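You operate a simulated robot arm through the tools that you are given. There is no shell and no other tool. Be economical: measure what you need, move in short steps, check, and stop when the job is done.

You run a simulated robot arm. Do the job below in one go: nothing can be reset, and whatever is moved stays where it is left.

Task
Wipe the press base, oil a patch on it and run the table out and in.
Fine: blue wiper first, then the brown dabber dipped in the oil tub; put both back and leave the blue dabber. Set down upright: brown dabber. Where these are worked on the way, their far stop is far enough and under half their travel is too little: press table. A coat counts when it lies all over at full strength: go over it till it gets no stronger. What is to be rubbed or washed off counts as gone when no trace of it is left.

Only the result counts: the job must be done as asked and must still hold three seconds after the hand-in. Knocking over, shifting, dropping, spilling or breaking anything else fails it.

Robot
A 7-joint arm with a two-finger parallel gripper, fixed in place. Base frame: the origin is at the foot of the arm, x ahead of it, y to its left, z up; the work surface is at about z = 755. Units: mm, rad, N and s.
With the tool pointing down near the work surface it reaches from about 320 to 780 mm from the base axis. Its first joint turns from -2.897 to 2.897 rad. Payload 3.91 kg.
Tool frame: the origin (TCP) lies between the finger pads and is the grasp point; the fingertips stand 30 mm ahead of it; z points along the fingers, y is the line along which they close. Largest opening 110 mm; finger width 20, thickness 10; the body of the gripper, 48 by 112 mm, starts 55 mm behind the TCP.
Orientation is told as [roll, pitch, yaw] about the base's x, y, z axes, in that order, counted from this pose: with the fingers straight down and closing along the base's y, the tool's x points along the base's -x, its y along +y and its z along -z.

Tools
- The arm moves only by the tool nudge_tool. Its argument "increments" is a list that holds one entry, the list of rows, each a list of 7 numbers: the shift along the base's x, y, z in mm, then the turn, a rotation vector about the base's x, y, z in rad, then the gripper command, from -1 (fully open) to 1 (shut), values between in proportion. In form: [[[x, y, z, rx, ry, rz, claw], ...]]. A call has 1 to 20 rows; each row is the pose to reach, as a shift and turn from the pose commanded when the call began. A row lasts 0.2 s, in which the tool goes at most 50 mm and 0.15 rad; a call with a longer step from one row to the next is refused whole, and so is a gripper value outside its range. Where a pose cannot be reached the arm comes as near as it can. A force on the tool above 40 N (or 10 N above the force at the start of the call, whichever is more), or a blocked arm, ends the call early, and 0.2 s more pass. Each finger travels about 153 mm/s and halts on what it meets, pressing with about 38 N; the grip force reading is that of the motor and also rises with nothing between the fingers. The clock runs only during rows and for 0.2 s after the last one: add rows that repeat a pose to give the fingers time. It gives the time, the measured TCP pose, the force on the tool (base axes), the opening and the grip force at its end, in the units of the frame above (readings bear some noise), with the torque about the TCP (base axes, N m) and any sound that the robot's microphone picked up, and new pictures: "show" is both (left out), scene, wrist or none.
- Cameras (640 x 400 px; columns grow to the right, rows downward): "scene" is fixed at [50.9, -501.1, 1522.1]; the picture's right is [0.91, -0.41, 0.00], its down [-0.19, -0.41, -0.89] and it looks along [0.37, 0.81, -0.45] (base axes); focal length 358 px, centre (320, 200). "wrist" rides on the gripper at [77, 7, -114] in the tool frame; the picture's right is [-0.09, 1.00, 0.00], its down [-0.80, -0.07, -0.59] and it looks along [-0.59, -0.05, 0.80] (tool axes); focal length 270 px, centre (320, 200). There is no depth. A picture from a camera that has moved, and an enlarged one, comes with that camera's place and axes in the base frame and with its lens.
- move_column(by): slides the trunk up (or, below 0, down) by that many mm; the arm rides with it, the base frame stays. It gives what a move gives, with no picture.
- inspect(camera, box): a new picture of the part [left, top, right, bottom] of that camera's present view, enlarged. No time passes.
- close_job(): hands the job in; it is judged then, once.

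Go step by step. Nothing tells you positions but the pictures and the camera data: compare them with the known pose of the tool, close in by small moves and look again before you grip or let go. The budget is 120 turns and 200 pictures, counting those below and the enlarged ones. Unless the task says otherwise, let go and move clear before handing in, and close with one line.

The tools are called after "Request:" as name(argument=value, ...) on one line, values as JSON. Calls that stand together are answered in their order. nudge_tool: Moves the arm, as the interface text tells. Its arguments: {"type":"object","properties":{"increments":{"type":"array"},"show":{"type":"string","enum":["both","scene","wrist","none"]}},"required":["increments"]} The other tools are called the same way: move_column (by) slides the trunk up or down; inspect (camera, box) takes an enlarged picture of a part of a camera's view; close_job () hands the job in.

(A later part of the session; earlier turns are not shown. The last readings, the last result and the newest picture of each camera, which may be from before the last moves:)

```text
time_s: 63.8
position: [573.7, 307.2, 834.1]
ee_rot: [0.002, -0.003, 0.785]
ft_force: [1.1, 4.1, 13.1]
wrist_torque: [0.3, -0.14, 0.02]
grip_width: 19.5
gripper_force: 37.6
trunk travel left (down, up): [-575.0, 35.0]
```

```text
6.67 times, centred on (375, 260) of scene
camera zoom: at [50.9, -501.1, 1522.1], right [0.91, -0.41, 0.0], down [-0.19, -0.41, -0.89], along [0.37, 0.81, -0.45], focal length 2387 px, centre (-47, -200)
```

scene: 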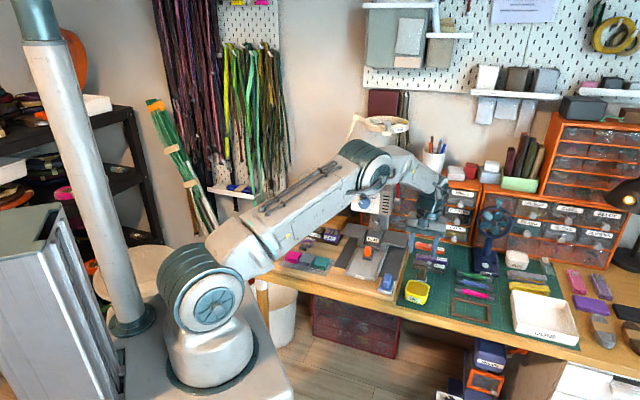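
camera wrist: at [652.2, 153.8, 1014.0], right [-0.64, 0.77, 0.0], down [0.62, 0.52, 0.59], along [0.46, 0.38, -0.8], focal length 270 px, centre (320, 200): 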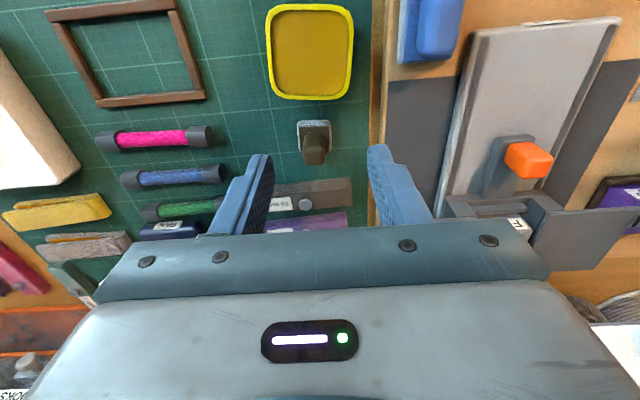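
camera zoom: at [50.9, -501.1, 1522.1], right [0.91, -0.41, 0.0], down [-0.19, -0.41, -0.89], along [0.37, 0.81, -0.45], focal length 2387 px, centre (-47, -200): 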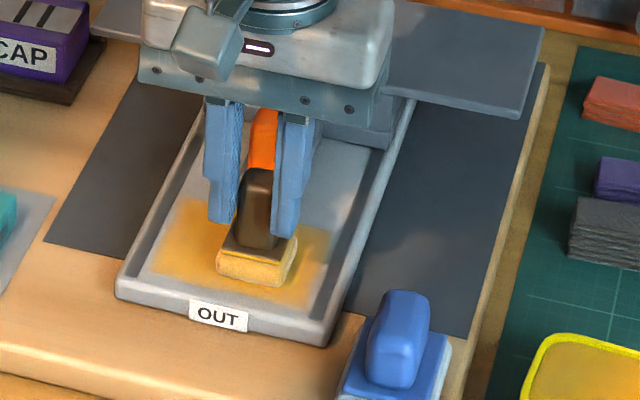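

Request:
nudge_tool(increments=[[[-8.5, 8.6, 0, 0, 0, 0, 1], [-16.8, 17.2, 0, 0, 0, 0, 1], [-4.3, 4.3, 0, 0, 0, 0, 1], [8.2, -8.6, 0, 0, 0, 0, 1], [20.4, 3.2, 0, 0, 0, 0, 1], [8, 16.1, 0, 0, 0, 0, 1], [-4.6, 29, 0, 0, 0, 0, 1], [7.6, 40.9, 0, 0, 0, 0, 1], [20, 28, 0, 0, 0, 0, 1], [32.6, 15.1, 0, 0, 0, 0, 1], [20, 28, 0, 0, 0, 0, 1], [7.6, 40.9, 0, 0, 0, 0, 1], [-4.6, 29, 0, 0, 0, 0, 1], [8, 16.1, 0, 0, 0, 0, 1], [20.4, 3.2, 0, 0, 0, 0, 1], [8.2, -8.6, 0, 0, 0, 0, 1], [-4.3, 4.3, 0, 0, 0, 0, 1], [-16.8, 17.2, 0, 0, 0, 0, 1], [-4.3, 4.3, 0, 0, 0, 0, 1], [-4.3, 4.3, 40, 0, 0, 0, 1]]], show="none")

Request:
inspect(camera="wrist", box=[200, 50, 440, 230])

Request:
inspect(camera="scene", box=[345, 230, 405, 290])

```text
time_s: 68.0
position: [568.7, 311.9, 873.1]
ee_rot: [-0.001, 0.001, 0.784]
ft_force: [0.4, 0.2, -0.5]
wrist_torque: [-0.03, 0.0, -0.02]
grip_width: 19.5
gripper_force: 37.9
trunk travel left (down, up): [-575.0, 35.0]
```

```text
2.22 times, centred on (320, 140) of wrist
camera zoom: at [508.6, 261.6, 989.1], right [-0.64, 0.77, 0.0], down [0.62, 0.52, 0.59], along [0.45, 0.38, -0.81], focal length 601 px, centre (320, 333)
```

zoom: 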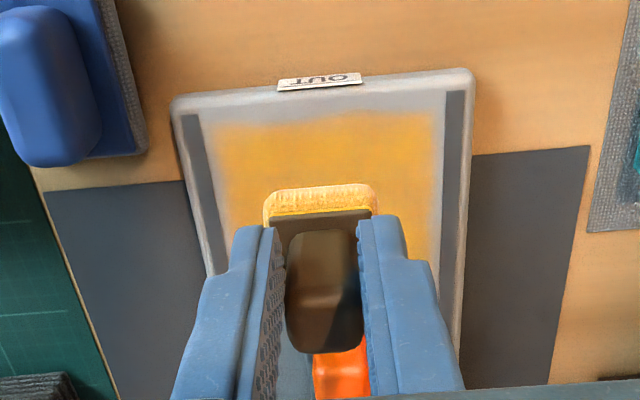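

```text
6.67 times, centred on (375, 260) of scene
camera zoom: at [50.9, -501.1, 1522.1], right [0.91, -0.41, 0.0], down [-0.19, -0.41, -0.89], along [0.37, 0.81, -0.45], focal length 2387 px, centre (-47, -200)
```

zoom: 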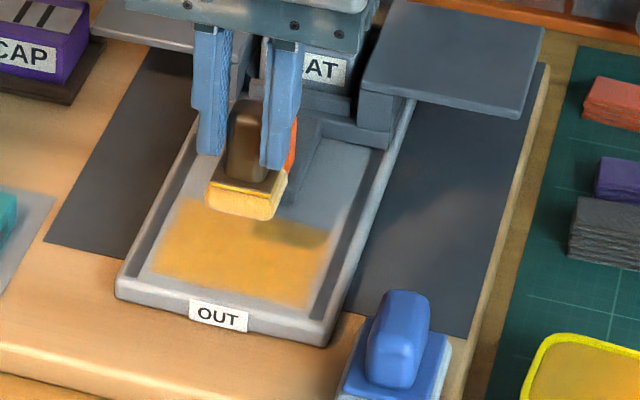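

Request:
nudge_tool(increments=[[[0, 0, 14, 0, 0, 0, 1], [26, -37, 14, 0, 0, 0, 1], [52, -74, 14, 0, 0, 0, 1], [78, -111, 14, 0, 0, 0, 1], [104.3, -147.8, 14, 0, 0, 0, 1], [104.3, -147.8, 14, 0, 0, 0, 1], [104.3, -147.8, -10, 0, 0, 0, 1], [104.3, -147.8, -30, 0, 0, 0, 1], [104.3, -147.8, -41, 0, 0, 0, 1], [104.3, -147.8, -44, 0, 0, 0, 1], [104.3, -147.8, -46, 0, 0, 0, 1], [104.3, -147.8, -46, 0, 0, 0, 1]]], show="none")

Request:
inspect(camera="scene", box=[345, 230, 435, 310])

Request:
inspect(camera="scene", box=[345, 245, 385, 285])

```text
time_s: 70.6
position: [674.1, 162.7, 828.9]
ee_rot: [-0.001, -0.003, 0.786]
ft_force: [-1.7, -0.3, 15.3]
wrist_torque: [0.08, 0.05, 0.01]
grip_width: 19.5
gripper_force: 37.9
trunk travel left (down, up): [-575.0, 35.0]
```

```text
5.00 times, centred on (390, 270) of scene
camera zoom: at [50.9, -501.1, 1522.1], right [0.91, -0.41, 0.0], down [-0.19, -0.41, -0.89], along [0.37, 0.81, -0.45], focal length 1790 px, centre (-30, -150)
```

zoom: 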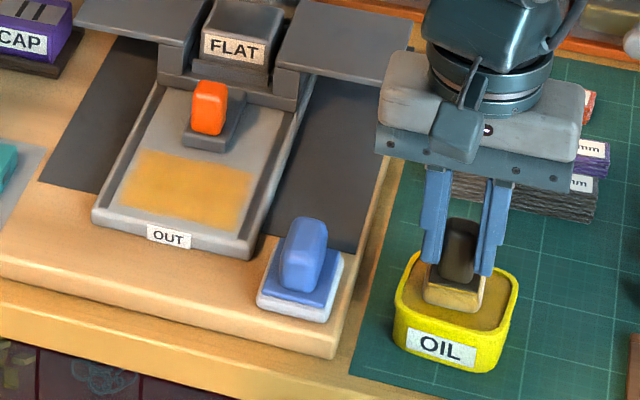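

```text
10.00 times, centred on (365, 265) of scene
camera zoom: at [50.9, -501.1, 1522.1], right [0.91, -0.41, 0.0], down [-0.19, -0.41, -0.89], along [0.37, 0.81, -0.45], focal length 3580 px, centre (-130, -450)
```

zoom: 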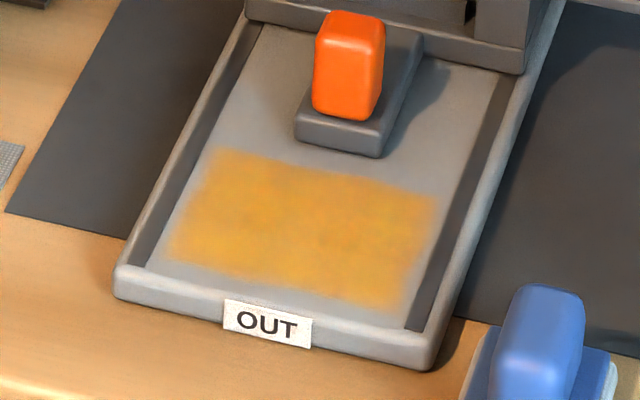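

Request:
nudge_tool(increments=[[[0, 0, -1, 0, 0, 0, 1], [0, 0, 20, 0, 0, 0, 1], [0, 0, 59, 0, 0, 0, 1], [-20, 43, 59, 0, 0, 0, 1], [-40, 86, 59, 0, 0, 0, 1], [-60, 129, 59, 0, 0, 0, 1], [-80, 171.5, 59, 0, 0, 0, 1], [-80, 171.5, 30, 0, 0, 0, 1], [-80, 171.5, 12, 0, 0, 0, 1], [-80, 171.5, 6, 0, 0, 0, 1], [-80, 171.5, 6, 0, 0, 0, 1]]], show="none")

Request:
inspect(camera="wrist", box=[200, 50, 440, 230])

Request:
inspect(camera="scene", box=[345, 240, 395, 285])

```text
time_s: 72.4
position: [597.1, 337.4, 872.9]
ee_rot: [-0.004, -0.017, 0.785]
ft_force: [-5.8, -3.8, 24.7]
wrist_torque: [0.31, -0.09, 0.06]
grip_width: 19.8
gripper_force: 37.9
trunk travel left (down, up): [-575.0, 35.0]
stopped in row 9: the force on the tool passed its limit at 69 N (the readings are from after the stop); the commanded pose is now the measured one
```

```text
2.22 times, centred on (320, 140) of wrist
camera zoom: at [535.6, 286.9, 988.5], right [-0.64, 0.77, 0.0], down [0.61, 0.51, 0.61], along [0.47, 0.39, -0.79], focal length 601 px, centre (320, 333)
```

zoom: 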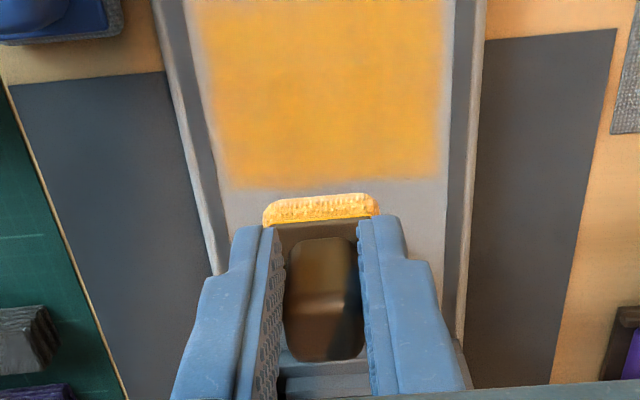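

```text
8.89 times, centred on (370, 262) of scene
camera zoom: at [50.9, -501.1, 1522.1], right [0.91, -0.41, 0.0], down [-0.19, -0.41, -0.89], along [0.37, 0.81, -0.45], focal length 3182 px, centre (-124, -356)
```

zoom: 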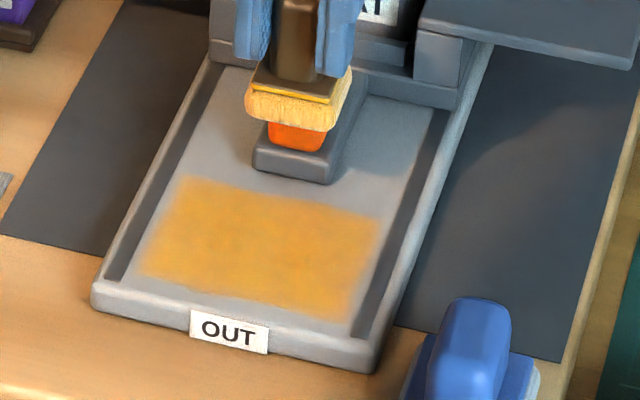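

Request:
nudge_tool(increments=[[[0, 0, 15, 0, 0, 0, 1], [0, 0, 20, 0, 0, 0, 1], [-20, -20, 20, 0, 0, 0, 1], [-20, -20, 20, 0, 0, 0, 1]]], show="none")

Request:
inspect(camera="wrist", box=[200, 50, 440, 230])

Request:
inspect(camera="scene", box=[345, 220, 405, 285])

```text
time_s: 73.4
position: [577.0, 317.9, 888.8]
ee_rot: [-0.002, -0.011, 0.784]
ft_force: [-0.3, 0.1, 0.1]
wrist_torque: [0.0, 0.01, 0.04]
grip_width: 19.8
gripper_force: 37.9
trunk travel left (down, up): [-575.0, 35.0]
```

```text
2.22 times, centred on (320, 140) of wrist
camera zoom: at [516.9, 267.5, 1003.6], right [-0.64, 0.77, 0.0], down [0.61, 0.51, 0.6], along [0.46, 0.39, -0.8], focal length 601 px, centre (320, 333)
```

zoom: 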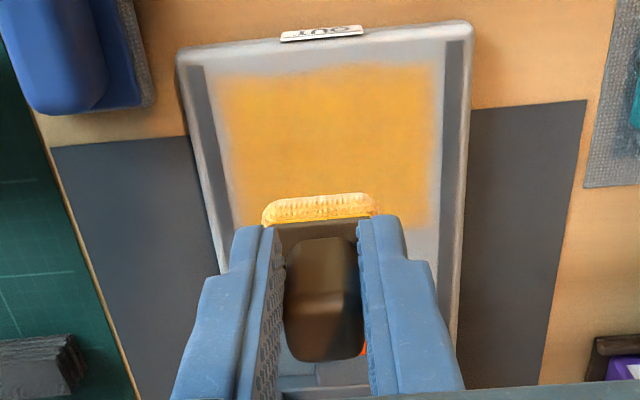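

```text
6.15 times, centred on (375, 252) of scene
camera zoom: at [50.9, -501.1, 1522.1], right [0.91, -0.41, 0.0], down [-0.19, -0.41, -0.89], along [0.37, 0.81, -0.45], focal length 2203 px, centre (-18, -123)
```

zoom: 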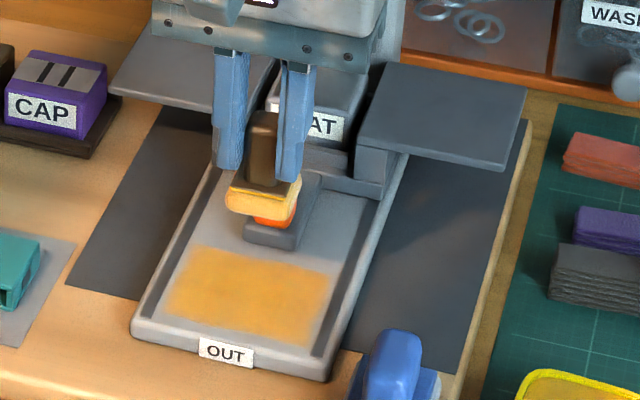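

Request:
nudge_tool(increments=[[[0, 0, -25, 0.003, 0.012, 0, 1], [0, 0, -45, 0.003, 0.012, 0, 1], [0, 0, -48, 0.003, 0.012, 0, 1], [0, 0, -48, 0.003, 0.012, 0, 1]]], show="none")

Request:
inspect(camera="scene", box=[350, 235, 390, 285])

```text
time_s: 74.4
position: [577.6, 318.6, 840.2]
ee_rot: [0.009, -0.004, 0.785]
ft_force: [-0.4, -0.2, 0.1]
wrist_torque: [-0.01, 0.02, 0.01]
grip_width: 19.3
gripper_force: 38.0
trunk travel left (down, up): [-575.0, 35.0]
```

```text
8.00 times, centred on (370, 260) of scene
camera zoom: at [50.9, -501.1, 1522.1], right [0.91, -0.41, 0.0], down [-0.19, -0.41, -0.89], along [0.37, 0.81, -0.45], focal length 2864 px, centre (-80, -280)
```

zoom: 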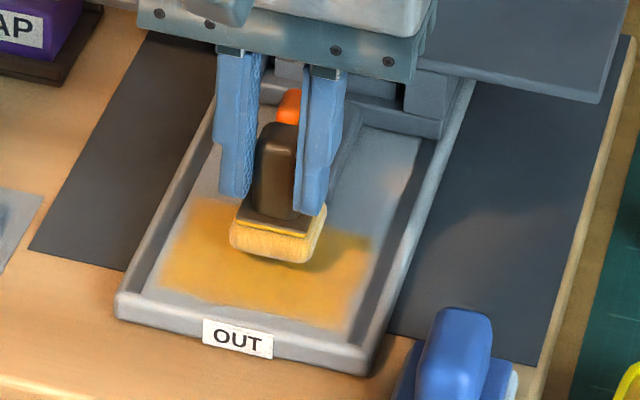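

Request:
nudge_tool(increments=[[[0, 0, -2, -0.009, -0.0035, 0, 1], [0, 0, -4, -0.009, -0.0035, 0, 1], [0, 0, -6, -0.009, -0.0035, 0, 1], [0, 0, -6, -0.009, -0.0035, 0, 1]]], show="none")

```text
time_s: 75.4
position: [576.9, 318.4, 834.9]
ee_rot: [0.0, -0.001, 0.786]
ft_force: [-0.4, 0.1, 0.0]
wrist_torque: [-0.03, 0.05, 0.01]
grip_width: 19.9
gripper_force: 38.3
trunk travel left (down, up): [-575.0, 35.0]
```

Request:
nudge_tool(increments=[[[0, 0, -1, 0, 0, 0, 1], [0, 0, -2, 0, 0, 0, 1], [0, 0, -3, 0, 0, 0, 1], [0, 0, -3, 0, 0, 0, 1]]], show="none")

```text
time_s: 76.4
position: [576.5, 317.8, 831.9]
ee_rot: [0.001, -0.001, 0.785]
ft_force: [0.2, -0.8, -1.4]
wrist_torque: [-0.01, -0.01, 0.06]
grip_width: 19.7
gripper_force: 37.3
trunk travel left (down, up): [-575.0, 35.0]
```

Request:
nudge_tool(increments=[[[0, 0, -1, 0, 0, 0, 1], [0, 0, -2, 0, 0, 0, 1], [0, 0, -3, 0, 0, 0, 1], [0, 0, -3, 0, 0, 0, 1]]], show="none")

Request:
inspect(camera="scene", box=[350, 235, 390, 285])

```text
time_s: 77.4
position: [576.6, 318.4, 829.8]
ee_rot: [0.002, -0.002, 0.786]
ft_force: [-0.2, 0.2, 5.9]
wrist_torque: [0.02, 0.09, 0.0]
grip_width: 19.7
gripper_force: 38.6
trunk travel left (down, up): [-575.0, 35.0]
```

```text
8.00 times, centred on (370, 260) of scene
camera zoom: at [50.9, -501.1, 1522.1], right [0.91, -0.41, 0.0], down [-0.19, -0.41, -0.89], along [0.37, 0.81, -0.45], focal length 2864 px, centre (-80, -280)
```

zoom: 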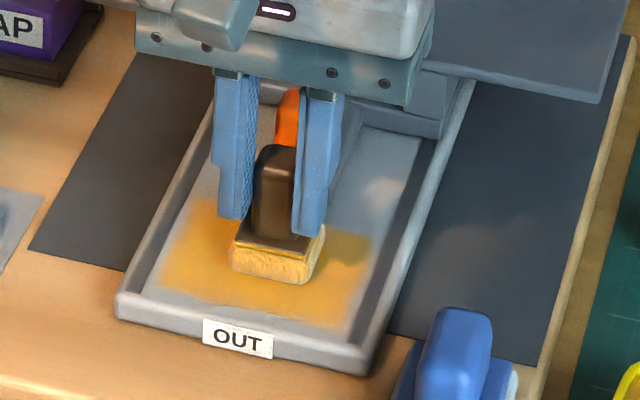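

Request:
nudge_tool(increments=[[[16.5, 16, -0.7, 0, 0, 0, 1], [29.7, 2.3, -0.7, 0, 0, 0, 1], [16.5, 16, -0.7, 0, 0, 0, 1], [4.7, 28.2, -0.7, 0, 0, 0, 1], [-3.2, 20.5, -0.7, 0, 0, 0, 1], [8.6, 8.3, -0.7, 0, 0, 0, 1], [21.8, -5.4, -0.7, 0, 0, 0, 1], [13.9, -13, -0.7, 0, 0, 0, 1], [0.7, 0.7, -0.7, 0, 0, 0, 1], [-11.1, 12.9, -0.7, 0, 0, 0, 1], [-19.7, 4.6, -0.7, 0, 0, 0, 1], [-7.9, -7.6, -0.7, 0, 0, 0, 1], [5.3, -21.3, -0.7, 0, 0, 0, 1], [17.5, -9.5, -0.7, 0, 0, 0, 1], [29.7, 2.3, -0.7, 0, 0, 0, 1], [16.5, 16, -0.7, 0, 0, 0, 1], [4.7, 28.2, -0.7, 0, 0, 0, 1], [-7.5, 16.4, -0.7, 0, 0, 0, 1], [-19.7, 4.6, -0.7, 0, 0, 0, 1], [0, 0, -0.7, 0, 0, 0, 1]]], show="none")

Request:
nudge_tool(increments=[[[0, 0, 20, 0, 0, 0, 1], [0, 0, 55, 0, 0, 0, 1], [20, -35, 57, 0, 0, 0, 1], [40, -70, 57, 0, 0, 0, 1], [60, -105, 57, 0, 0, 0, 1], [60, -105, 57, 0, 0, 0, 1]]], show="scene")

Request:
inspect(camera="scene", box=[345, 235, 395, 285])

```text
time_s: 81.6
position: [576.2, 316.2, 827.9]
ee_rot: [0.001, -0.002, 0.783]
ft_force: [-9.0, 4.2, 23.6]
wrist_torque: [0.11, 0.48, -0.04]
grip_width: 19.6
gripper_force: 38.1
trunk travel left (down, up): [-575.0, 35.0]
```

```text
time_s: 83.0
position: [637.7, 213.4, 883.9]
ee_rot: [0.0, 0.001, 0.786]
ft_force: [-0.1, 0.8, -0.3]
wrist_torque: [0.03, -0.02, -0.01]
grip_width: 19.7
gripper_force: 37.5
trunk travel left (down, up): [-575.0, 35.0]
```

scene: 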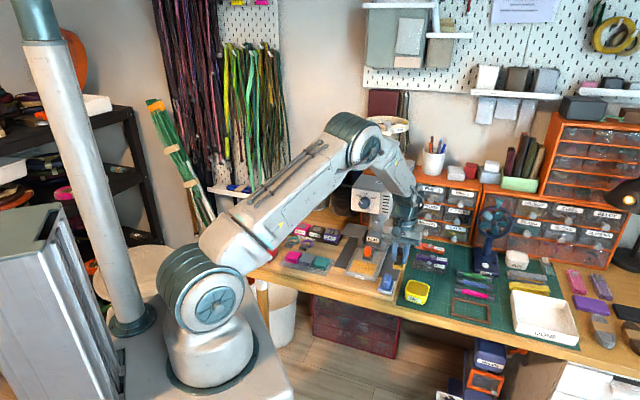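

```text
8.00 times, centred on (370, 260) of scene
camera zoom: at [50.9, -501.1, 1522.1], right [0.91, -0.41, 0.0], down [-0.19, -0.41, -0.89], along [0.37, 0.81, -0.45], focal length 2864 px, centre (-80, -280)
```

zoom: 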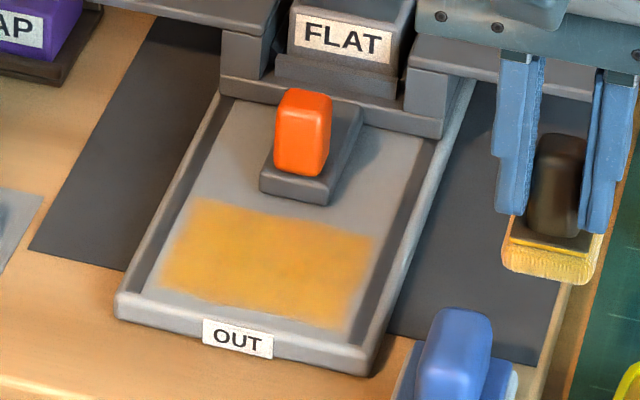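

Request:
inspect(camera="wrist", box=[320, 40, 600, 230])

Request:
inspect(camera="scene", box=[352, 252, 382, 282])

```text
2.11 times, centred on (460, 135) of wrist
camera zoom: at [576.9, 164.1, 1000.5], right [-0.64, 0.77, 0.0], down [0.62, 0.52, 0.59], along [0.46, 0.38, -0.8], focal length 569 px, centre (25, 337)
```

zoom: 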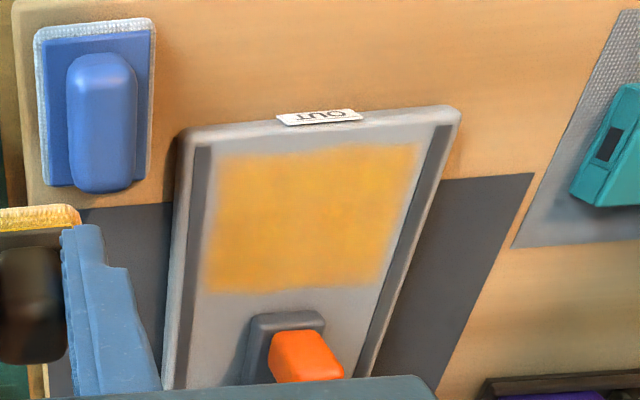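

```text
13.33 times, centred on (367, 267) of scene
camera zoom: at [50.9, -501.1, 1522.1], right [0.91, -0.41, 0.0], down [-0.19, -0.41, -0.89], along [0.37, 0.81, -0.45], focal length 4774 px, centre (-307, -693)
```

zoom: 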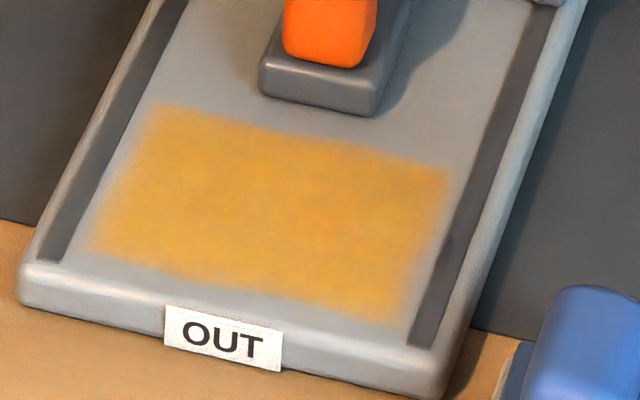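

Request:
nudge_tool(increments=[[[18, -25, 0, 0, 0, 0, 1], [37, -51, 0, 0, 0, 0, 1], [37, -51, -20, 0, 0, 0, 1], [37, -51, -45, 0, 0, 0, 1], [37, -51, -54, 0, 0, 0, 1], [37, -51, -58, 0, 0, 0, 1], [37, -51, -60, 0, 0, 0, 1], [37, -51, -60, 0, 0, 0, 1]]], show="none")

Request:
inspect(camera="wrist", box=[200, 50, 440, 230])

```text
time_s: 84.8
position: [673.3, 160.9, 825.8]
ee_rot: [-0.001, -0.001, 0.784]
ft_force: [-0.2, -0.6, 3.5]
wrist_torque: [0.02, 0.05, -0.03]
grip_width: 19.8
gripper_force: 38.3
trunk travel left (down, up): [-575.0, 35.0]
```

```text
2.22 times, centred on (320, 140) of wrist
camera zoom: at [614.1, 112.2, 941.3], right [-0.64, 0.77, 0.0], down [0.62, 0.52, 0.6], along [0.46, 0.38, -0.8], focal length 601 px, centre (320, 333)
```

zoom: 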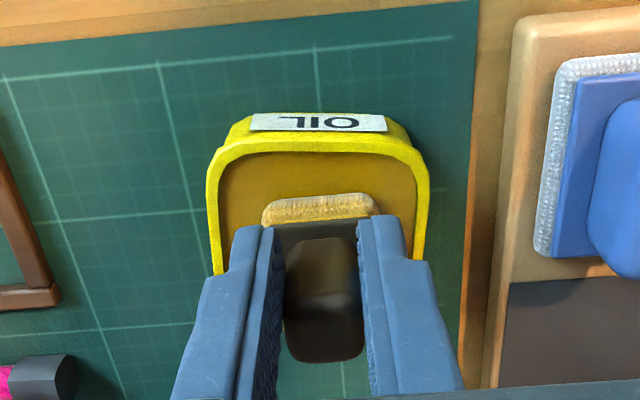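

Request:
nudge_tool(increments=[[[0, 0, -2, 0, 0, 0, 1], [0, 0, -2, 0, 0, 0, 1], [0, 0, 30, 0, 0, 0, 1], [0, 0, 61, 0, 0, 0, 1], [-25, 38, 61, 0, 0, 0, 1], [-50, 76, 61, 0, 0, 0, 1], [-75, 114, 61, 0, 0, 0, 1], [-99, 154, 61, 0, 0, 0, 1], [-99, 154, 30, 0, 0, 0, 1], [-99, 154, 10, 0, 0, 0, 1], [-99, 154, 5, 0, 0, 0, 1], [-99, 154, 5, 0, 0, 0, 1]]], show="none")

```text
time_s: 87.4
position: [575.2, 316.0, 829.5]
ee_rot: [0.0, 0.001, 0.784]
ft_force: [-0.6, 0.0, 0.4]
wrist_torque: [0.0, 0.02, 0.0]
grip_width: 19.8
gripper_force: 37.9
trunk travel left (down, up): [-575.0, 35.0]
```

Request:
nudge_tool(increments=[[[9, 9, -1, 0, 0, 0, 1], [18.7, 18.1, -1, 0, 0, 0, 1], [32.6, 3.7, -1, 0, 0, 0, 1], [18.7, 18.1, -1, 0, 0, 0, 1], [4.8, 32.5, -1, 0, 0, 0, 1], [-4.6, 23.4, -1, 0, 0, 0, 1], [9.3, 9, -1, 0, 0, 0, 1], [23.2, -5.4, -1, 0, 0, 0, 1], [13.9, -14.4, -1, 0, 0, 0, 1], [0, 0, -1, 0, 0, 0, 1], [-13.9, 14.4, -1, 0, 0, 0, 1], [-21, 7.5, -1, 0, 0, 0, 1], [-7.5, -7, -1, 0, 0, 0, 1], [6, -21.4, -1, 0, 0, 0, 1], [18.6, -9.9, -1, 0, 0, 0, 1], [32.6, 3.7, -1, 0, 0, 0, 1], [18.7, 18.1, -1, 0, 0, 0, 1], [4.8, 32.5, -1, 0, 0, 0, 1], [-9.2, 18.9, -1, 0, 0, 0, 1], [-21, 7.5, -1, 0, 0, 0, 1]]], show="none")

Request:
nudge_tool(increments=[[[0, 0, 20, 0, 0, 0, 1], [0, 0, 57, 0, 0, 0, 1], [25, -40, 57, 0, 0, 0, 1], [50, -76, 57, 0, 0, 0, 1], [82, -112, 57, 0, 0, 0, 1], [82, -112, 57, 0, 0, 0, 1]]], show="none")

Request:
inspect(camera="scene", box=[352, 252, 382, 282])

Request:
inspect(camera="wrist", box=[320, 40, 600, 230])

```text
time_s: 91.6
position: [553.0, 325.0, 829.0]
ee_rot: [0.0, -0.002, 0.783]
ft_force: [0.2, 1.9, 8.7]
wrist_torque: [0.1, 0.05, 0.03]
grip_width: 19.8
gripper_force: 38.3
trunk travel left (down, up): [-575.0, 35.0]
```

```text
time_s: 93.0
position: [636.1, 212.7, 886.2]
ee_rot: [-0.001, 0.0, 0.787]
ft_force: [0.5, 0.1, -0.4]
wrist_torque: [0.0, 0.0, 0.03]
grip_width: 19.9
gripper_force: 38.3
trunk travel left (down, up): [-575.0, 35.0]
```

```text
13.33 times, centred on (367, 267) of scene
camera zoom: at [50.9, -501.1, 1522.1], right [0.91, -0.41, 0.0], down [-0.19, -0.41, -0.89], along [0.37, 0.81, -0.45], focal length 4774 px, centre (-307, -693)
```

zoom: 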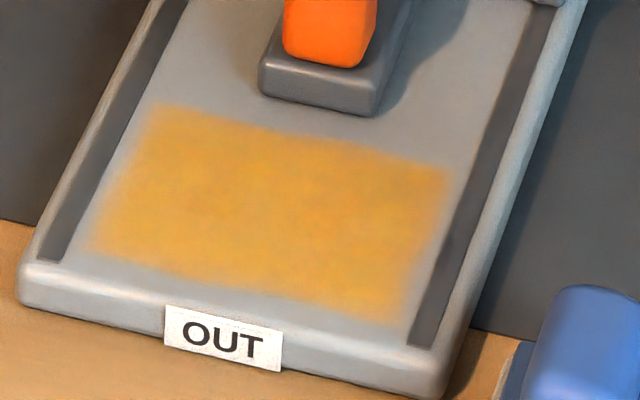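

```text
2.11 times, centred on (460, 135) of wrist
camera zoom: at [576.4, 161.6, 1001.7], right [-0.64, 0.77, 0.0], down [0.62, 0.52, 0.59], along [0.45, 0.38, -0.8], focal length 569 px, centre (25, 337)
```

zoom: 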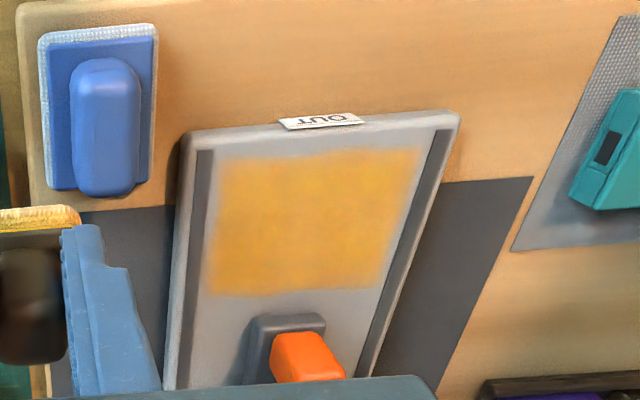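

Request:
nudge_tool(increments=[[[33, 1, 0, 0, 0, 0, 1], [66, 2, 0, 0, 0, 0, 1], [99.5, 4, 0, 0, 0, 0, 1], [99.5, 4, -30, 0, 0, 0, 1], [99.5, 4, -60, 0, 0, 0, 1], [99.5, 4, -74, 0, 0, 0, 1], [99.5, 4, -74, 0, 0, 0, 1]]], show="none")

Request:
inspect(camera="scene", box=[400, 245, 440, 295])

Request:
inspect(camera="wrist", box=[200, 50, 440, 230])

```text
time_s: 94.6
position: [734.9, 215.7, 812.6]
ee_rot: [0.0, 0.001, 0.784]
ft_force: [0.2, 0.7, -0.9]
wrist_torque: [0.02, -0.01, -0.01]
grip_width: 19.6
gripper_force: 38.3
trunk travel left (down, up): [-575.0, 35.0]
```

```text
8.00 times, centred on (420, 270) of scene
camera zoom: at [50.9, -501.1, 1522.1], right [0.91, -0.41, 0.0], down [-0.19, -0.41, -0.89], along [0.37, 0.81, -0.45], focal length 2864 px, centre (-480, -360)
```

zoom: 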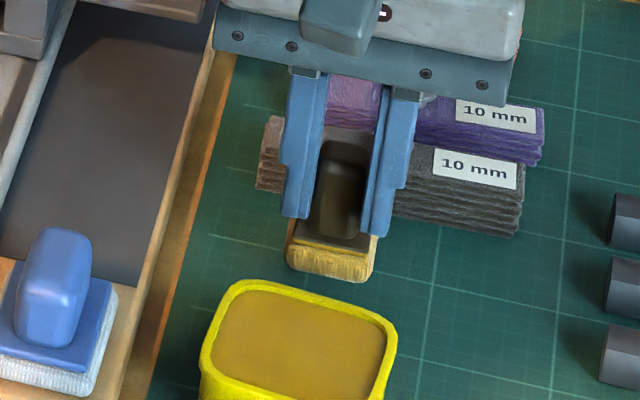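

```text
2.22 times, centred on (320, 140) of wrist
camera zoom: at [675.9, 165.5, 927.4], right [-0.64, 0.77, 0.0], down [0.62, 0.52, 0.59], along [0.46, 0.38, -0.8], focal length 601 px, centre (320, 333)
```

zoom: 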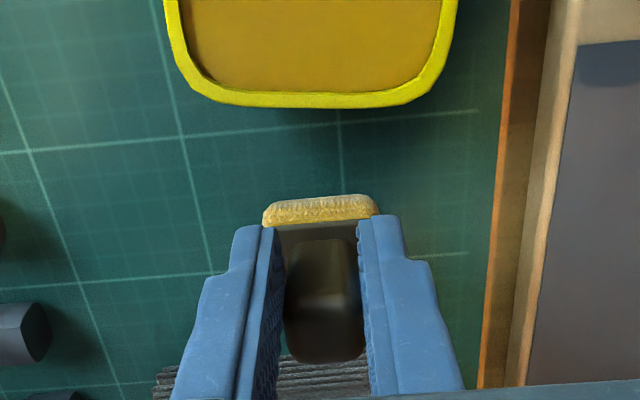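

Request:
nudge_tool(increments=[[[0, 0, -5, 0, 0, 0, 1], [0, 0, -8, 0, 0, 0, 1], [0, 0, -10, 0, 0, 0, 1], [0, 0, -11, 0, 0, 0, 1], [0, 0, -11, 0, 0, 0, 1]]], show="none")

Request:
inspect(camera="scene", box=[400, 245, 440, 295])

```text
time_s: 95.8
position: [735.2, 215.0, 800.6]
ee_rot: [0.0, -0.002, 0.787]
ft_force: [-0.1, -0.2, 0.1]
wrist_torque: [0.02, 0.02, 0.03]
grip_width: 19.6
gripper_force: 37.9
trunk travel left (down, up): [-575.0, 35.0]
```

```text
8.00 times, centred on (420, 270) of scene
camera zoom: at [50.9, -501.1, 1522.1], right [0.91, -0.41, 0.0], down [-0.19, -0.41, -0.89], along [0.37, 0.81, -0.45], focal length 2864 px, centre (-480, -360)
```

zoom: 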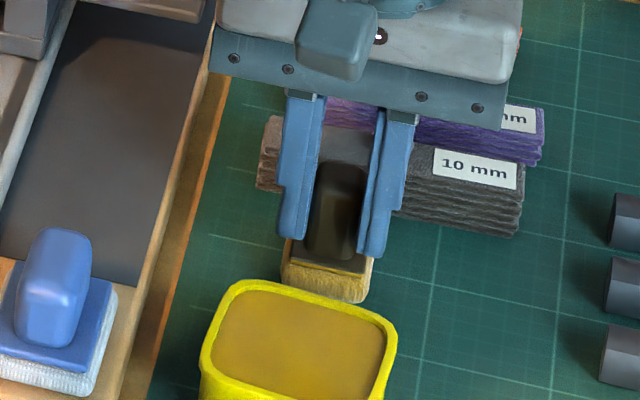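

Request:
nudge_tool(increments=[[[0, 0, -1, 0, 0, 0, 1], [0, 0, -2, 0, 0, 0, 1], [0, 0, -3, 0, 0, 0, 1], [0, 0, -3, 0, 0, 0, 1]]], show="none")

```text
time_s: 96.8
position: [735.2, 216.2, 797.1]
ee_rot: [0.001, -0.001, 0.786]
ft_force: [-0.3, -0.6, -0.1]
wrist_torque: [-0.01, -0.02, -0.01]
grip_width: 19.9
gripper_force: 38.2
trunk travel left (down, up): [-575.0, 35.0]
```

Request:
nudge_tool(increments=[[[0, 0, -1, 0, 0, 0, 1], [0, 0, -2, 0, 0, 0, 1], [0, 0, -3, 0, 0, 0, 1], [0, 0, -3, 0, 0, 0, 1]]], show="none")

Request:
inspect(camera="scene", box=[400, 245, 440, 295])

Request:
inspect(camera="wrist", box=[200, 50, 440, 230])

```text
time_s: 97.8
position: [736.5, 215.7, 795.6]
ee_rot: [0.001, -0.003, 0.785]
ft_force: [-0.9, -1.1, 4.8]
wrist_torque: [-0.05, 0.03, 0.02]
grip_width: 19.8
gripper_force: 38.1
trunk travel left (down, up): [-575.0, 35.0]
```

```text
8.00 times, centred on (420, 270) of scene
camera zoom: at [50.9, -501.1, 1522.1], right [0.91, -0.41, 0.0], down [-0.19, -0.41, -0.89], along [0.37, 0.81, -0.45], focal length 2864 px, centre (-480, -360)
```

zoom: 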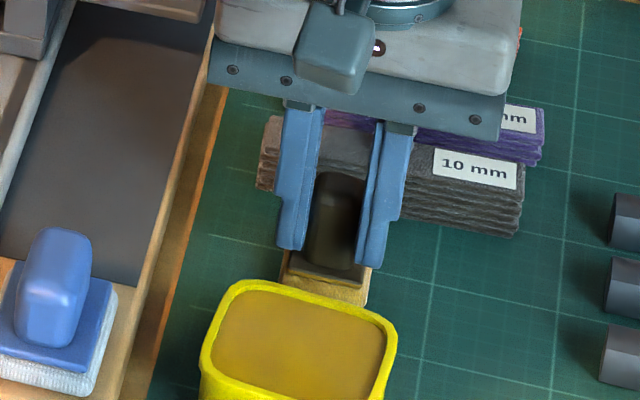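

```text
2.22 times, centred on (320, 140) of wrist
camera zoom: at [675.5, 165.4, 911.4], right [-0.64, 0.77, 0.0], down [0.62, 0.52, 0.6], along [0.46, 0.38, -0.8], focal length 601 px, centre (320, 333)
```

zoom: 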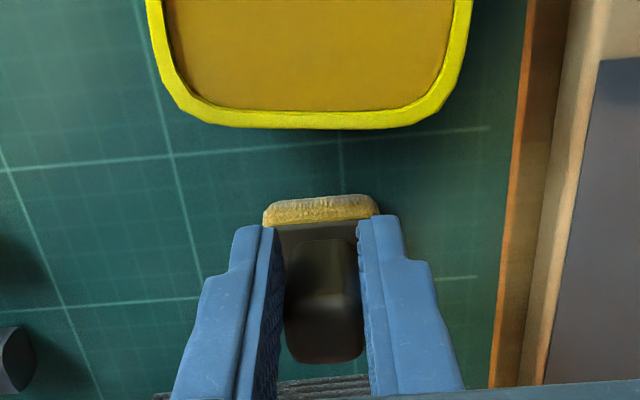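

Request:
nudge_tool(increments=[[[0, 0, 0.5, 0, 0, 0, 1], [0, 0, 0.5, 0, 0, 0, 0.5], [0, 0, 0.5, 0, 0, 0, 0.1], [0, 0, 0.5, 0, 0, 0, 0], [0, 0, 0.5, 0, 0, 0, 0], [0, 0, 25, 0, 0, 0, 0], [0, 0, 60, 0, 0, 0, 0], [0, 0, 100, 0, 0, 0, 0], [0, 0, 100, 0, 0, 0, 0]]], show="none")

Request:
inspect(camera="scene", box=[400, 245, 440, 295])

Request:
inspect(camera="wrist", box=[200, 50, 440, 230])

```text
time_s: 99.8
position: [734.7, 215.6, 894.6]
ee_rot: [-0.001, 0.001, 0.788]
ft_force: [0.6, -0.6, -0.5]
wrist_torque: [0.03, -0.02, -0.02]
grip_width: 55.0
gripper_force: 0.1
trunk travel left (down, up): [-575.0, 35.0]
```

```text
8.00 times, centred on (420, 270) of scene
camera zoom: at [50.9, -501.1, 1522.1], right [0.91, -0.41, 0.0], down [-0.19, -0.41, -0.89], along [0.37, 0.81, -0.45], focal length 2864 px, centre (-480, -360)
```

zoom: 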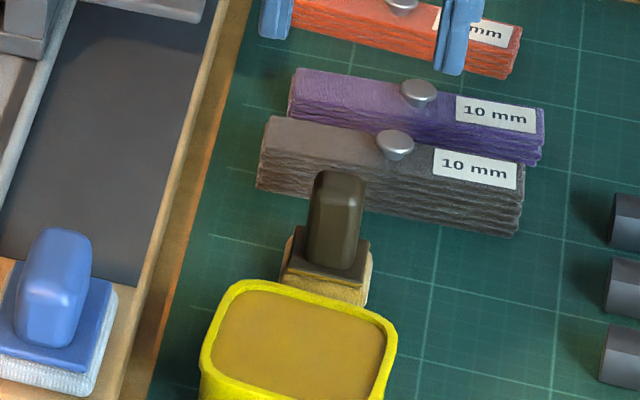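

```text
2.22 times, centred on (320, 140) of wrist
camera zoom: at [675.4, 166.0, 1011.2], right [-0.64, 0.77, 0.0], down [0.62, 0.52, 0.59], along [0.46, 0.38, -0.8], focal length 601 px, centre (320, 333)
```

zoom: 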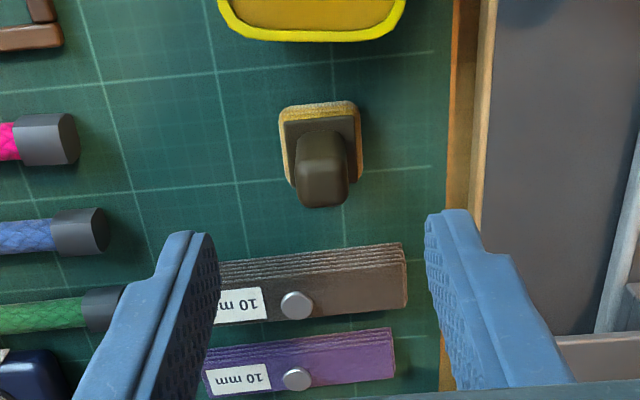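

Request:
inspect(camera="scene", box=[320, 165, 420, 285])

Request:
nudge_tool(increments=[[[-40, 0, 20, 0, 0, 0, -0.2], [-80, 20, 40, 0, 0, 0, -0.2], [-120, 50, 40, 0, 0, 0, -0.2], [-160, 80, 40, 0, 0, 0, -0.2], [-185, 75, 40, 0, 0, 0, -0.2], [-185, 75, 40, 0, 0, 0, -0.2]]], show="wrist")

Request:
inspect(camera="wrist", box=[200, 50, 440, 230])

```text
3.33 times, centred on (370, 225) of scene
camera zoom: at [50.9, -501.1, 1522.1], right [0.91, -0.41, 0.0], down [-0.19, -0.41, -0.89], along [0.37, 0.81, -0.45], focal length 1193 px, centre (153, 117)
```

zoom: 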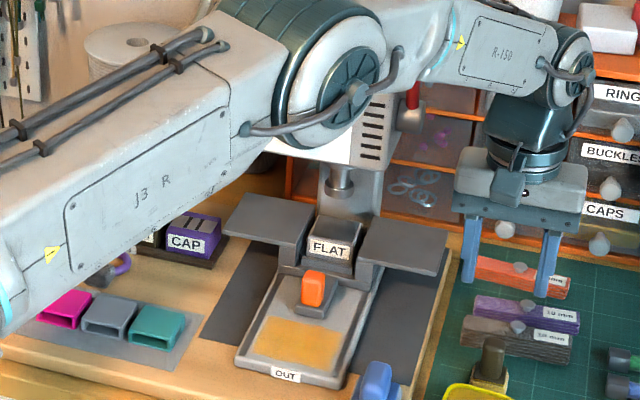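

```text
time_s: 101.2
position: [550.3, 289.8, 934.8]
ee_rot: [0.001, 0.001, 0.786]
ft_force: [0.2, 0.5, -0.4]
wrist_torque: [-0.01, -0.02, 0.03]
grip_width: 65.9
gripper_force: 0.1
trunk travel left (down, up): [-575.0, 35.0]
camera wrist: at [491.4, 240.2, 1051.2], right [-0.64, 0.77, 0.0], down [0.62, 0.52, 0.59], along [0.46, 0.38, -0.8], focal length 270 px, centre (320, 200)
```

wrist: 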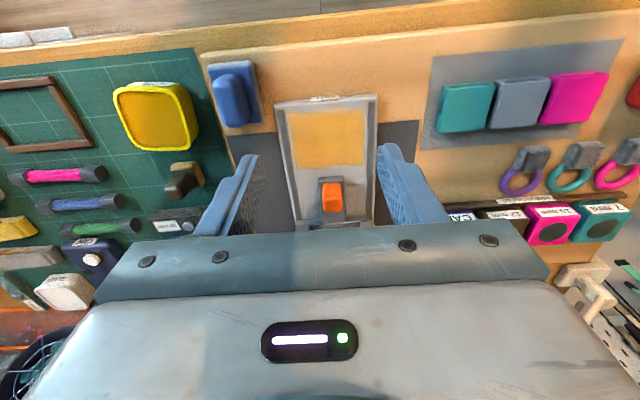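

```text
2.22 times, centred on (320, 140) of wrist
camera zoom: at [491.4, 240.2, 1051.2], right [-0.64, 0.77, 0.0], down [0.62, 0.52, 0.59], along [0.46, 0.38, -0.8], focal length 601 px, centre (320, 333)
```

zoom: 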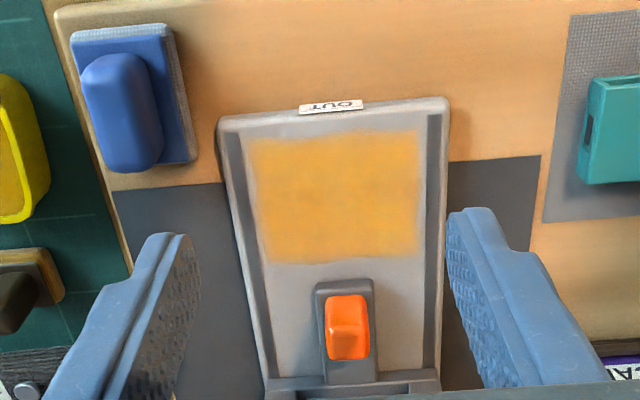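

Request:
nudge_tool(increments=[[[0, 0, 0, 0.087, -0.09, 0, -0.1], [8, 9, -10, 0.174, -0.18, 0, -0.1], [16, 19, -20, 0.26, -0.27, 0, -0.1], [24, 28, -30, 0.3475, -0.36, 0, -0.1], [32, 37, -40, 0.3475, -0.36, 0, -0.1], [32, 37, -40, 0.3475, -0.36, 0, -0.1]]], show="both")

Request:
inspect(camera="wrist", box=[200, 50, 440, 230])

Request:
inspect(camera="scene", box=[330, 190, 410, 280])

```text
time_s: 102.6
position: [581.3, 327.6, 895.0]
ee_rot: [-0.008, -0.499, 0.787]
ft_force: [0.1, 0.0, -0.6]
wrist_torque: [-0.02, 0.0, 0.0]
grip_width: 60.4
gripper_force: 0.0
trunk travel left (down, up): [-575.0, 35.0]
camera wrist: at [490.5, 246.2, 959.8], right [-0.65, 0.76, 0.03], down [0.34, 0.25, 0.91], along [0.68, 0.6, -0.42], focal length 270 px, centre (320, 200)
```

scene: 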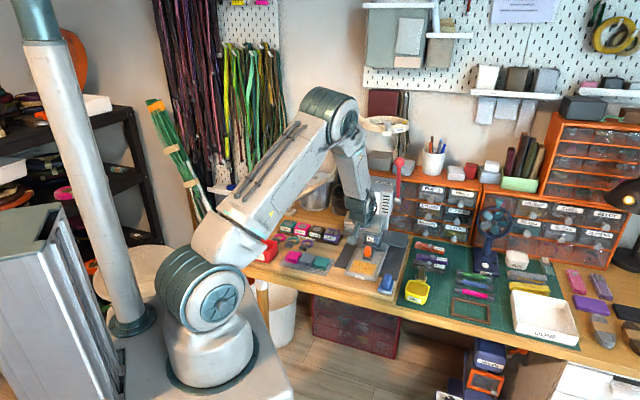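
wrist: 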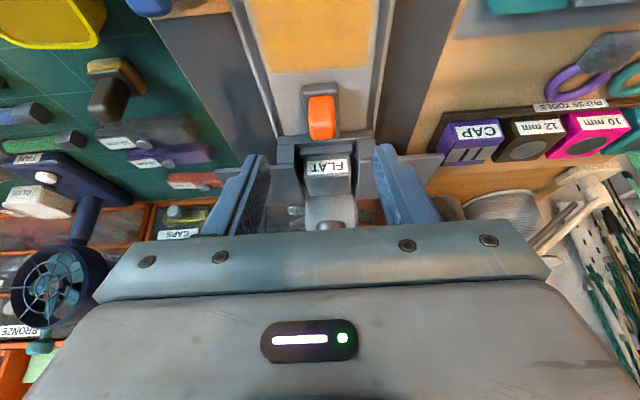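

```text
2.22 times, centred on (320, 140) of wrist
camera zoom: at [490.5, 246.2, 959.8], right [-0.65, 0.76, 0.03], down [0.34, 0.25, 0.91], along [0.68, 0.6, -0.42], focal length 601 px, centre (320, 333)
```

zoom: 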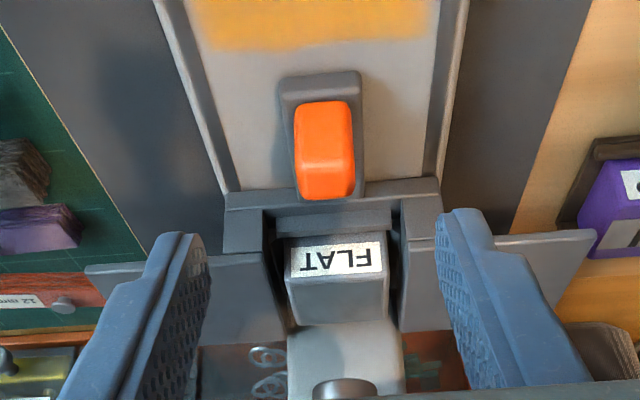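

```text
4.44 times, centred on (370, 235) of scene
camera zoom: at [50.9, -501.1, 1522.1], right [0.91, -0.41, 0.0], down [-0.19, -0.41, -0.89], along [0.37, 0.81, -0.45], focal length 1591 px, centre (98, 44)
```

zoom: 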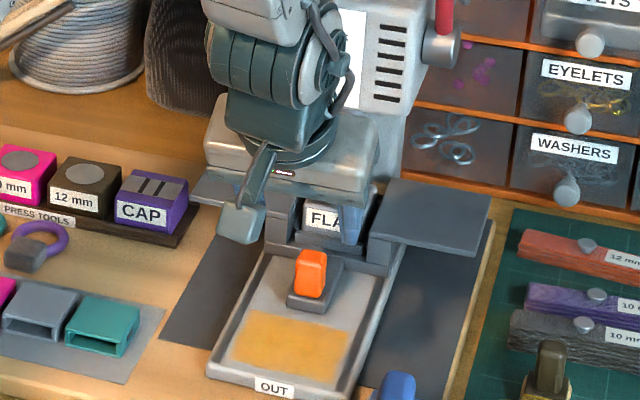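

Request:
nudge_tool(increments=[[[8, 8, -20, 0, 0, 0, -0.1], [16, 16.3, -40, 0, 0, 0, -0.1], [16, 16.3, -40, 0, 0, 0, -0.1]]], show="none")

Request:
inspect(camera="wrist", box=[200, 50, 440, 230])

Request:
inspect(camera="scene", box=[345, 215, 395, 270])

```text
time_s: 103.4
position: [598.2, 344.6, 854.1]
ee_rot: [-0.007, -0.502, 0.788]
ft_force: [0.9, -0.2, 0.0]
wrist_torque: [-0.01, -0.02, 0.02]
grip_width: 60.5
gripper_force: 0.0
trunk travel left (down, up): [-575.0, 35.0]
```

```text
2.22 times, centred on (320, 140) of wrist
camera zoom: at [506.1, 262.5, 919.7], right [-0.65, 0.76, 0.03], down [0.34, 0.25, 0.91], along [0.68, 0.6, -0.42], focal length 601 px, centre (320, 333)
```

zoom: 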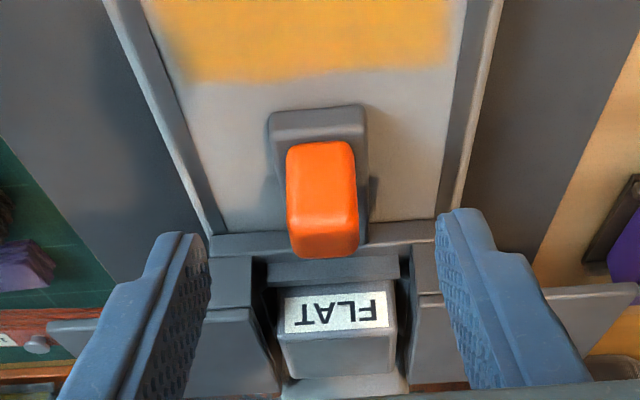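

```text
7.27 times, centred on (370, 242) of scene
camera zoom: at [50.9, -501.1, 1522.1], right [0.91, -0.41, 0.0], down [-0.19, -0.41, -0.89], along [0.37, 0.81, -0.45], focal length 2604 px, centre (-44, -109)
```

zoom: 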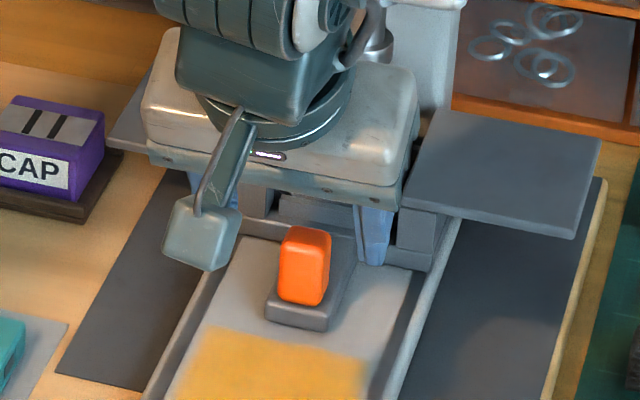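

Request:
nudge_tool(increments=[[[2.5, 2.4, -12, 0, 0, 0, -0.1], [5, 4.9, -20, 0, 0, 0, -0.1], [5, 4.9, -24, 0, 0, 0, -0.1], [5, 4.9, -24, 0, 0, 0, -0.1]]], show="none")

Request:
inspect(camera="wrist", box=[200, 50, 440, 230])

Request:
inspect(camera="scene", box=[345, 215, 395, 270])

```text
time_s: 104.4
position: [603.5, 349.6, 829.8]
ee_rot: [-0.007, -0.5, 0.788]
ft_force: [1.2, -0.1, 0.3]
wrist_torque: [0.0, -0.02, 0.0]
grip_width: 60.4
gripper_force: 0.1
trunk travel left (down, up): [-575.0, 35.0]
```

```text
2.22 times, centred on (320, 140) of wrist
camera zoom: at [511.0, 267.3, 895.8], right [-0.65, 0.76, 0.03], down [0.34, 0.25, 0.91], along [0.68, 0.6, -0.42], focal length 601 px, centre (320, 333)
```

zoom: 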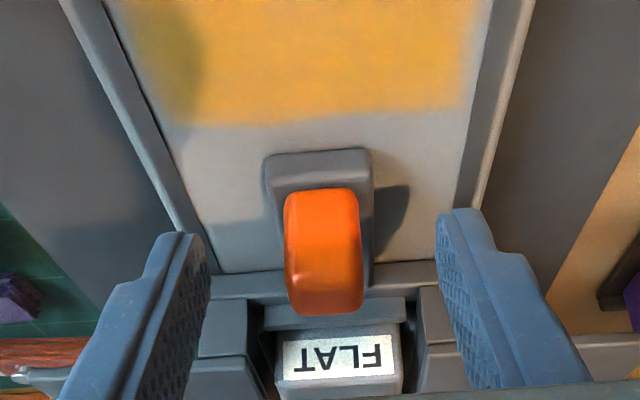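

```text
7.27 times, centred on (370, 242) of scene
camera zoom: at [50.9, -501.1, 1522.1], right [0.91, -0.41, 0.0], down [-0.19, -0.41, -0.89], along [0.37, 0.81, -0.45], focal length 2604 px, centre (-44, -109)
```

zoom: 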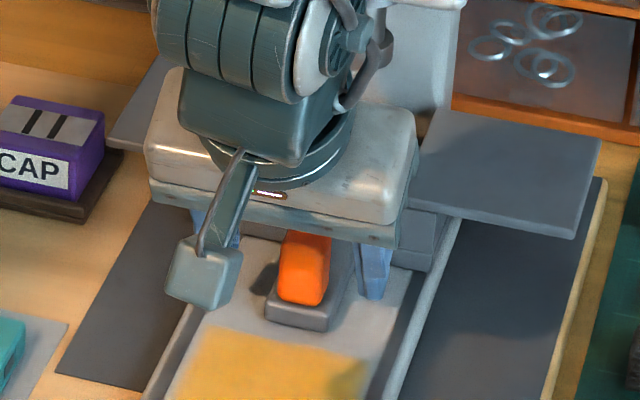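

Request:
nudge_tool(increments=[[[0, 0, 0, 0, 0, 0, 0.2], [0, 0, 0, 0, 0, 0, 0.4], [0, 0, 0, 0, 0, 0, 0.6], [0, 0, 0, 0, 0, 0, 1], [0, 0, 0, 0, 0, 0, 1]]], show="none")

Request:
inspect(camera="wrist", box=[200, 50, 440, 230])

```text
time_s: 105.6
position: [603.3, 348.6, 830.3]
ee_rot: [-0.009, -0.5, 0.788]
ft_force: [-0.6, 1.2, -0.2]
wrist_torque: [0.23, 0.34, -0.12]
grip_width: 21.9
gripper_force: 44.7
trunk travel left (down, up): [-575.0, 35.0]
```

```text
2.22 times, centred on (320, 140) of wrist
camera zoom: at [510.8, 267.4, 895.9], right [-0.65, 0.76, 0.03], down [0.34, 0.25, 0.91], along [0.68, 0.6, -0.42], focal length 601 px, centre (320, 333)
```

zoom: 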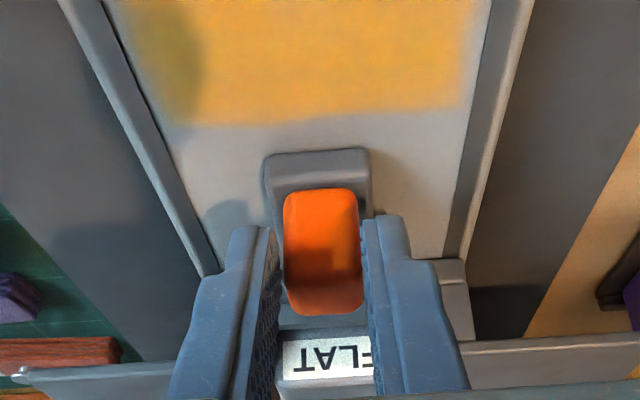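

Request:
nudge_tool(increments=[[[-4, -3.9, 0, 0, 0, 0, 1], [-8, -7.8, 0, 0, 0, 0, 1], [-12, -11.7, 0, 0, 0, 0, 1], [-16, -15.5, 0, 0, 0, 0, 1], [-16, -15.5, 0, 0, 0, 0, 1]]], show="none")

Request:
inspect(camera="wrist", box=[200, 50, 440, 230])

Request:
inspect(camera="scene", box=[335, 205, 405, 285])

```text
time_s: 106.8
position: [587.7, 333.1, 831.4]
ee_rot: [-0.008, -0.502, 0.788]
ft_force: [1.1, 0.8, 0.2]
wrist_torque: [0.94, -0.45, -0.14]
grip_width: 21.5
gripper_force: 44.6
trunk travel left (down, up): [-575.0, 35.0]
```

```text
2.22 times, centred on (320, 140) of wrist
camera zoom: at [494.9, 251.5, 895.9], right [-0.65, 0.76, 0.03], down [0.34, 0.25, 0.91], along [0.68, 0.6, -0.42], focal length 601 px, centre (320, 333)
```

zoom: 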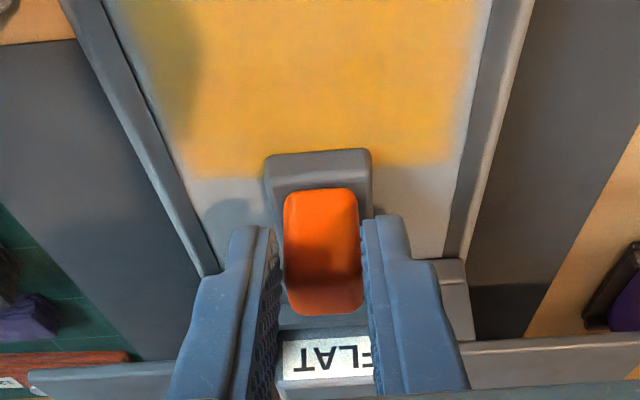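

```text
5.00 times, centred on (370, 245) of scene
camera zoom: at [50.9, -501.1, 1522.1], right [0.91, -0.41, 0.0], down [-0.19, -0.41, -0.89], along [0.37, 0.81, -0.45], focal length 1790 px, centre (70, -25)
```

zoom: 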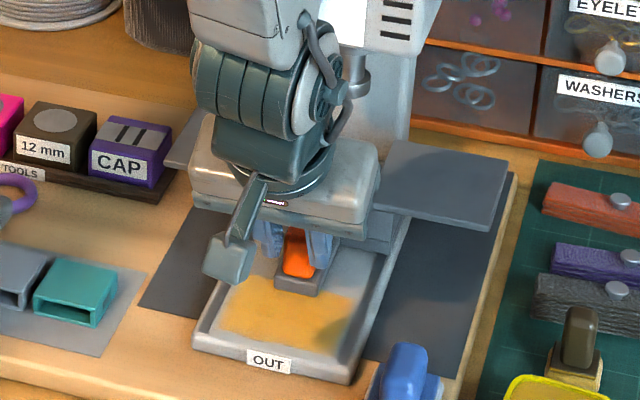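

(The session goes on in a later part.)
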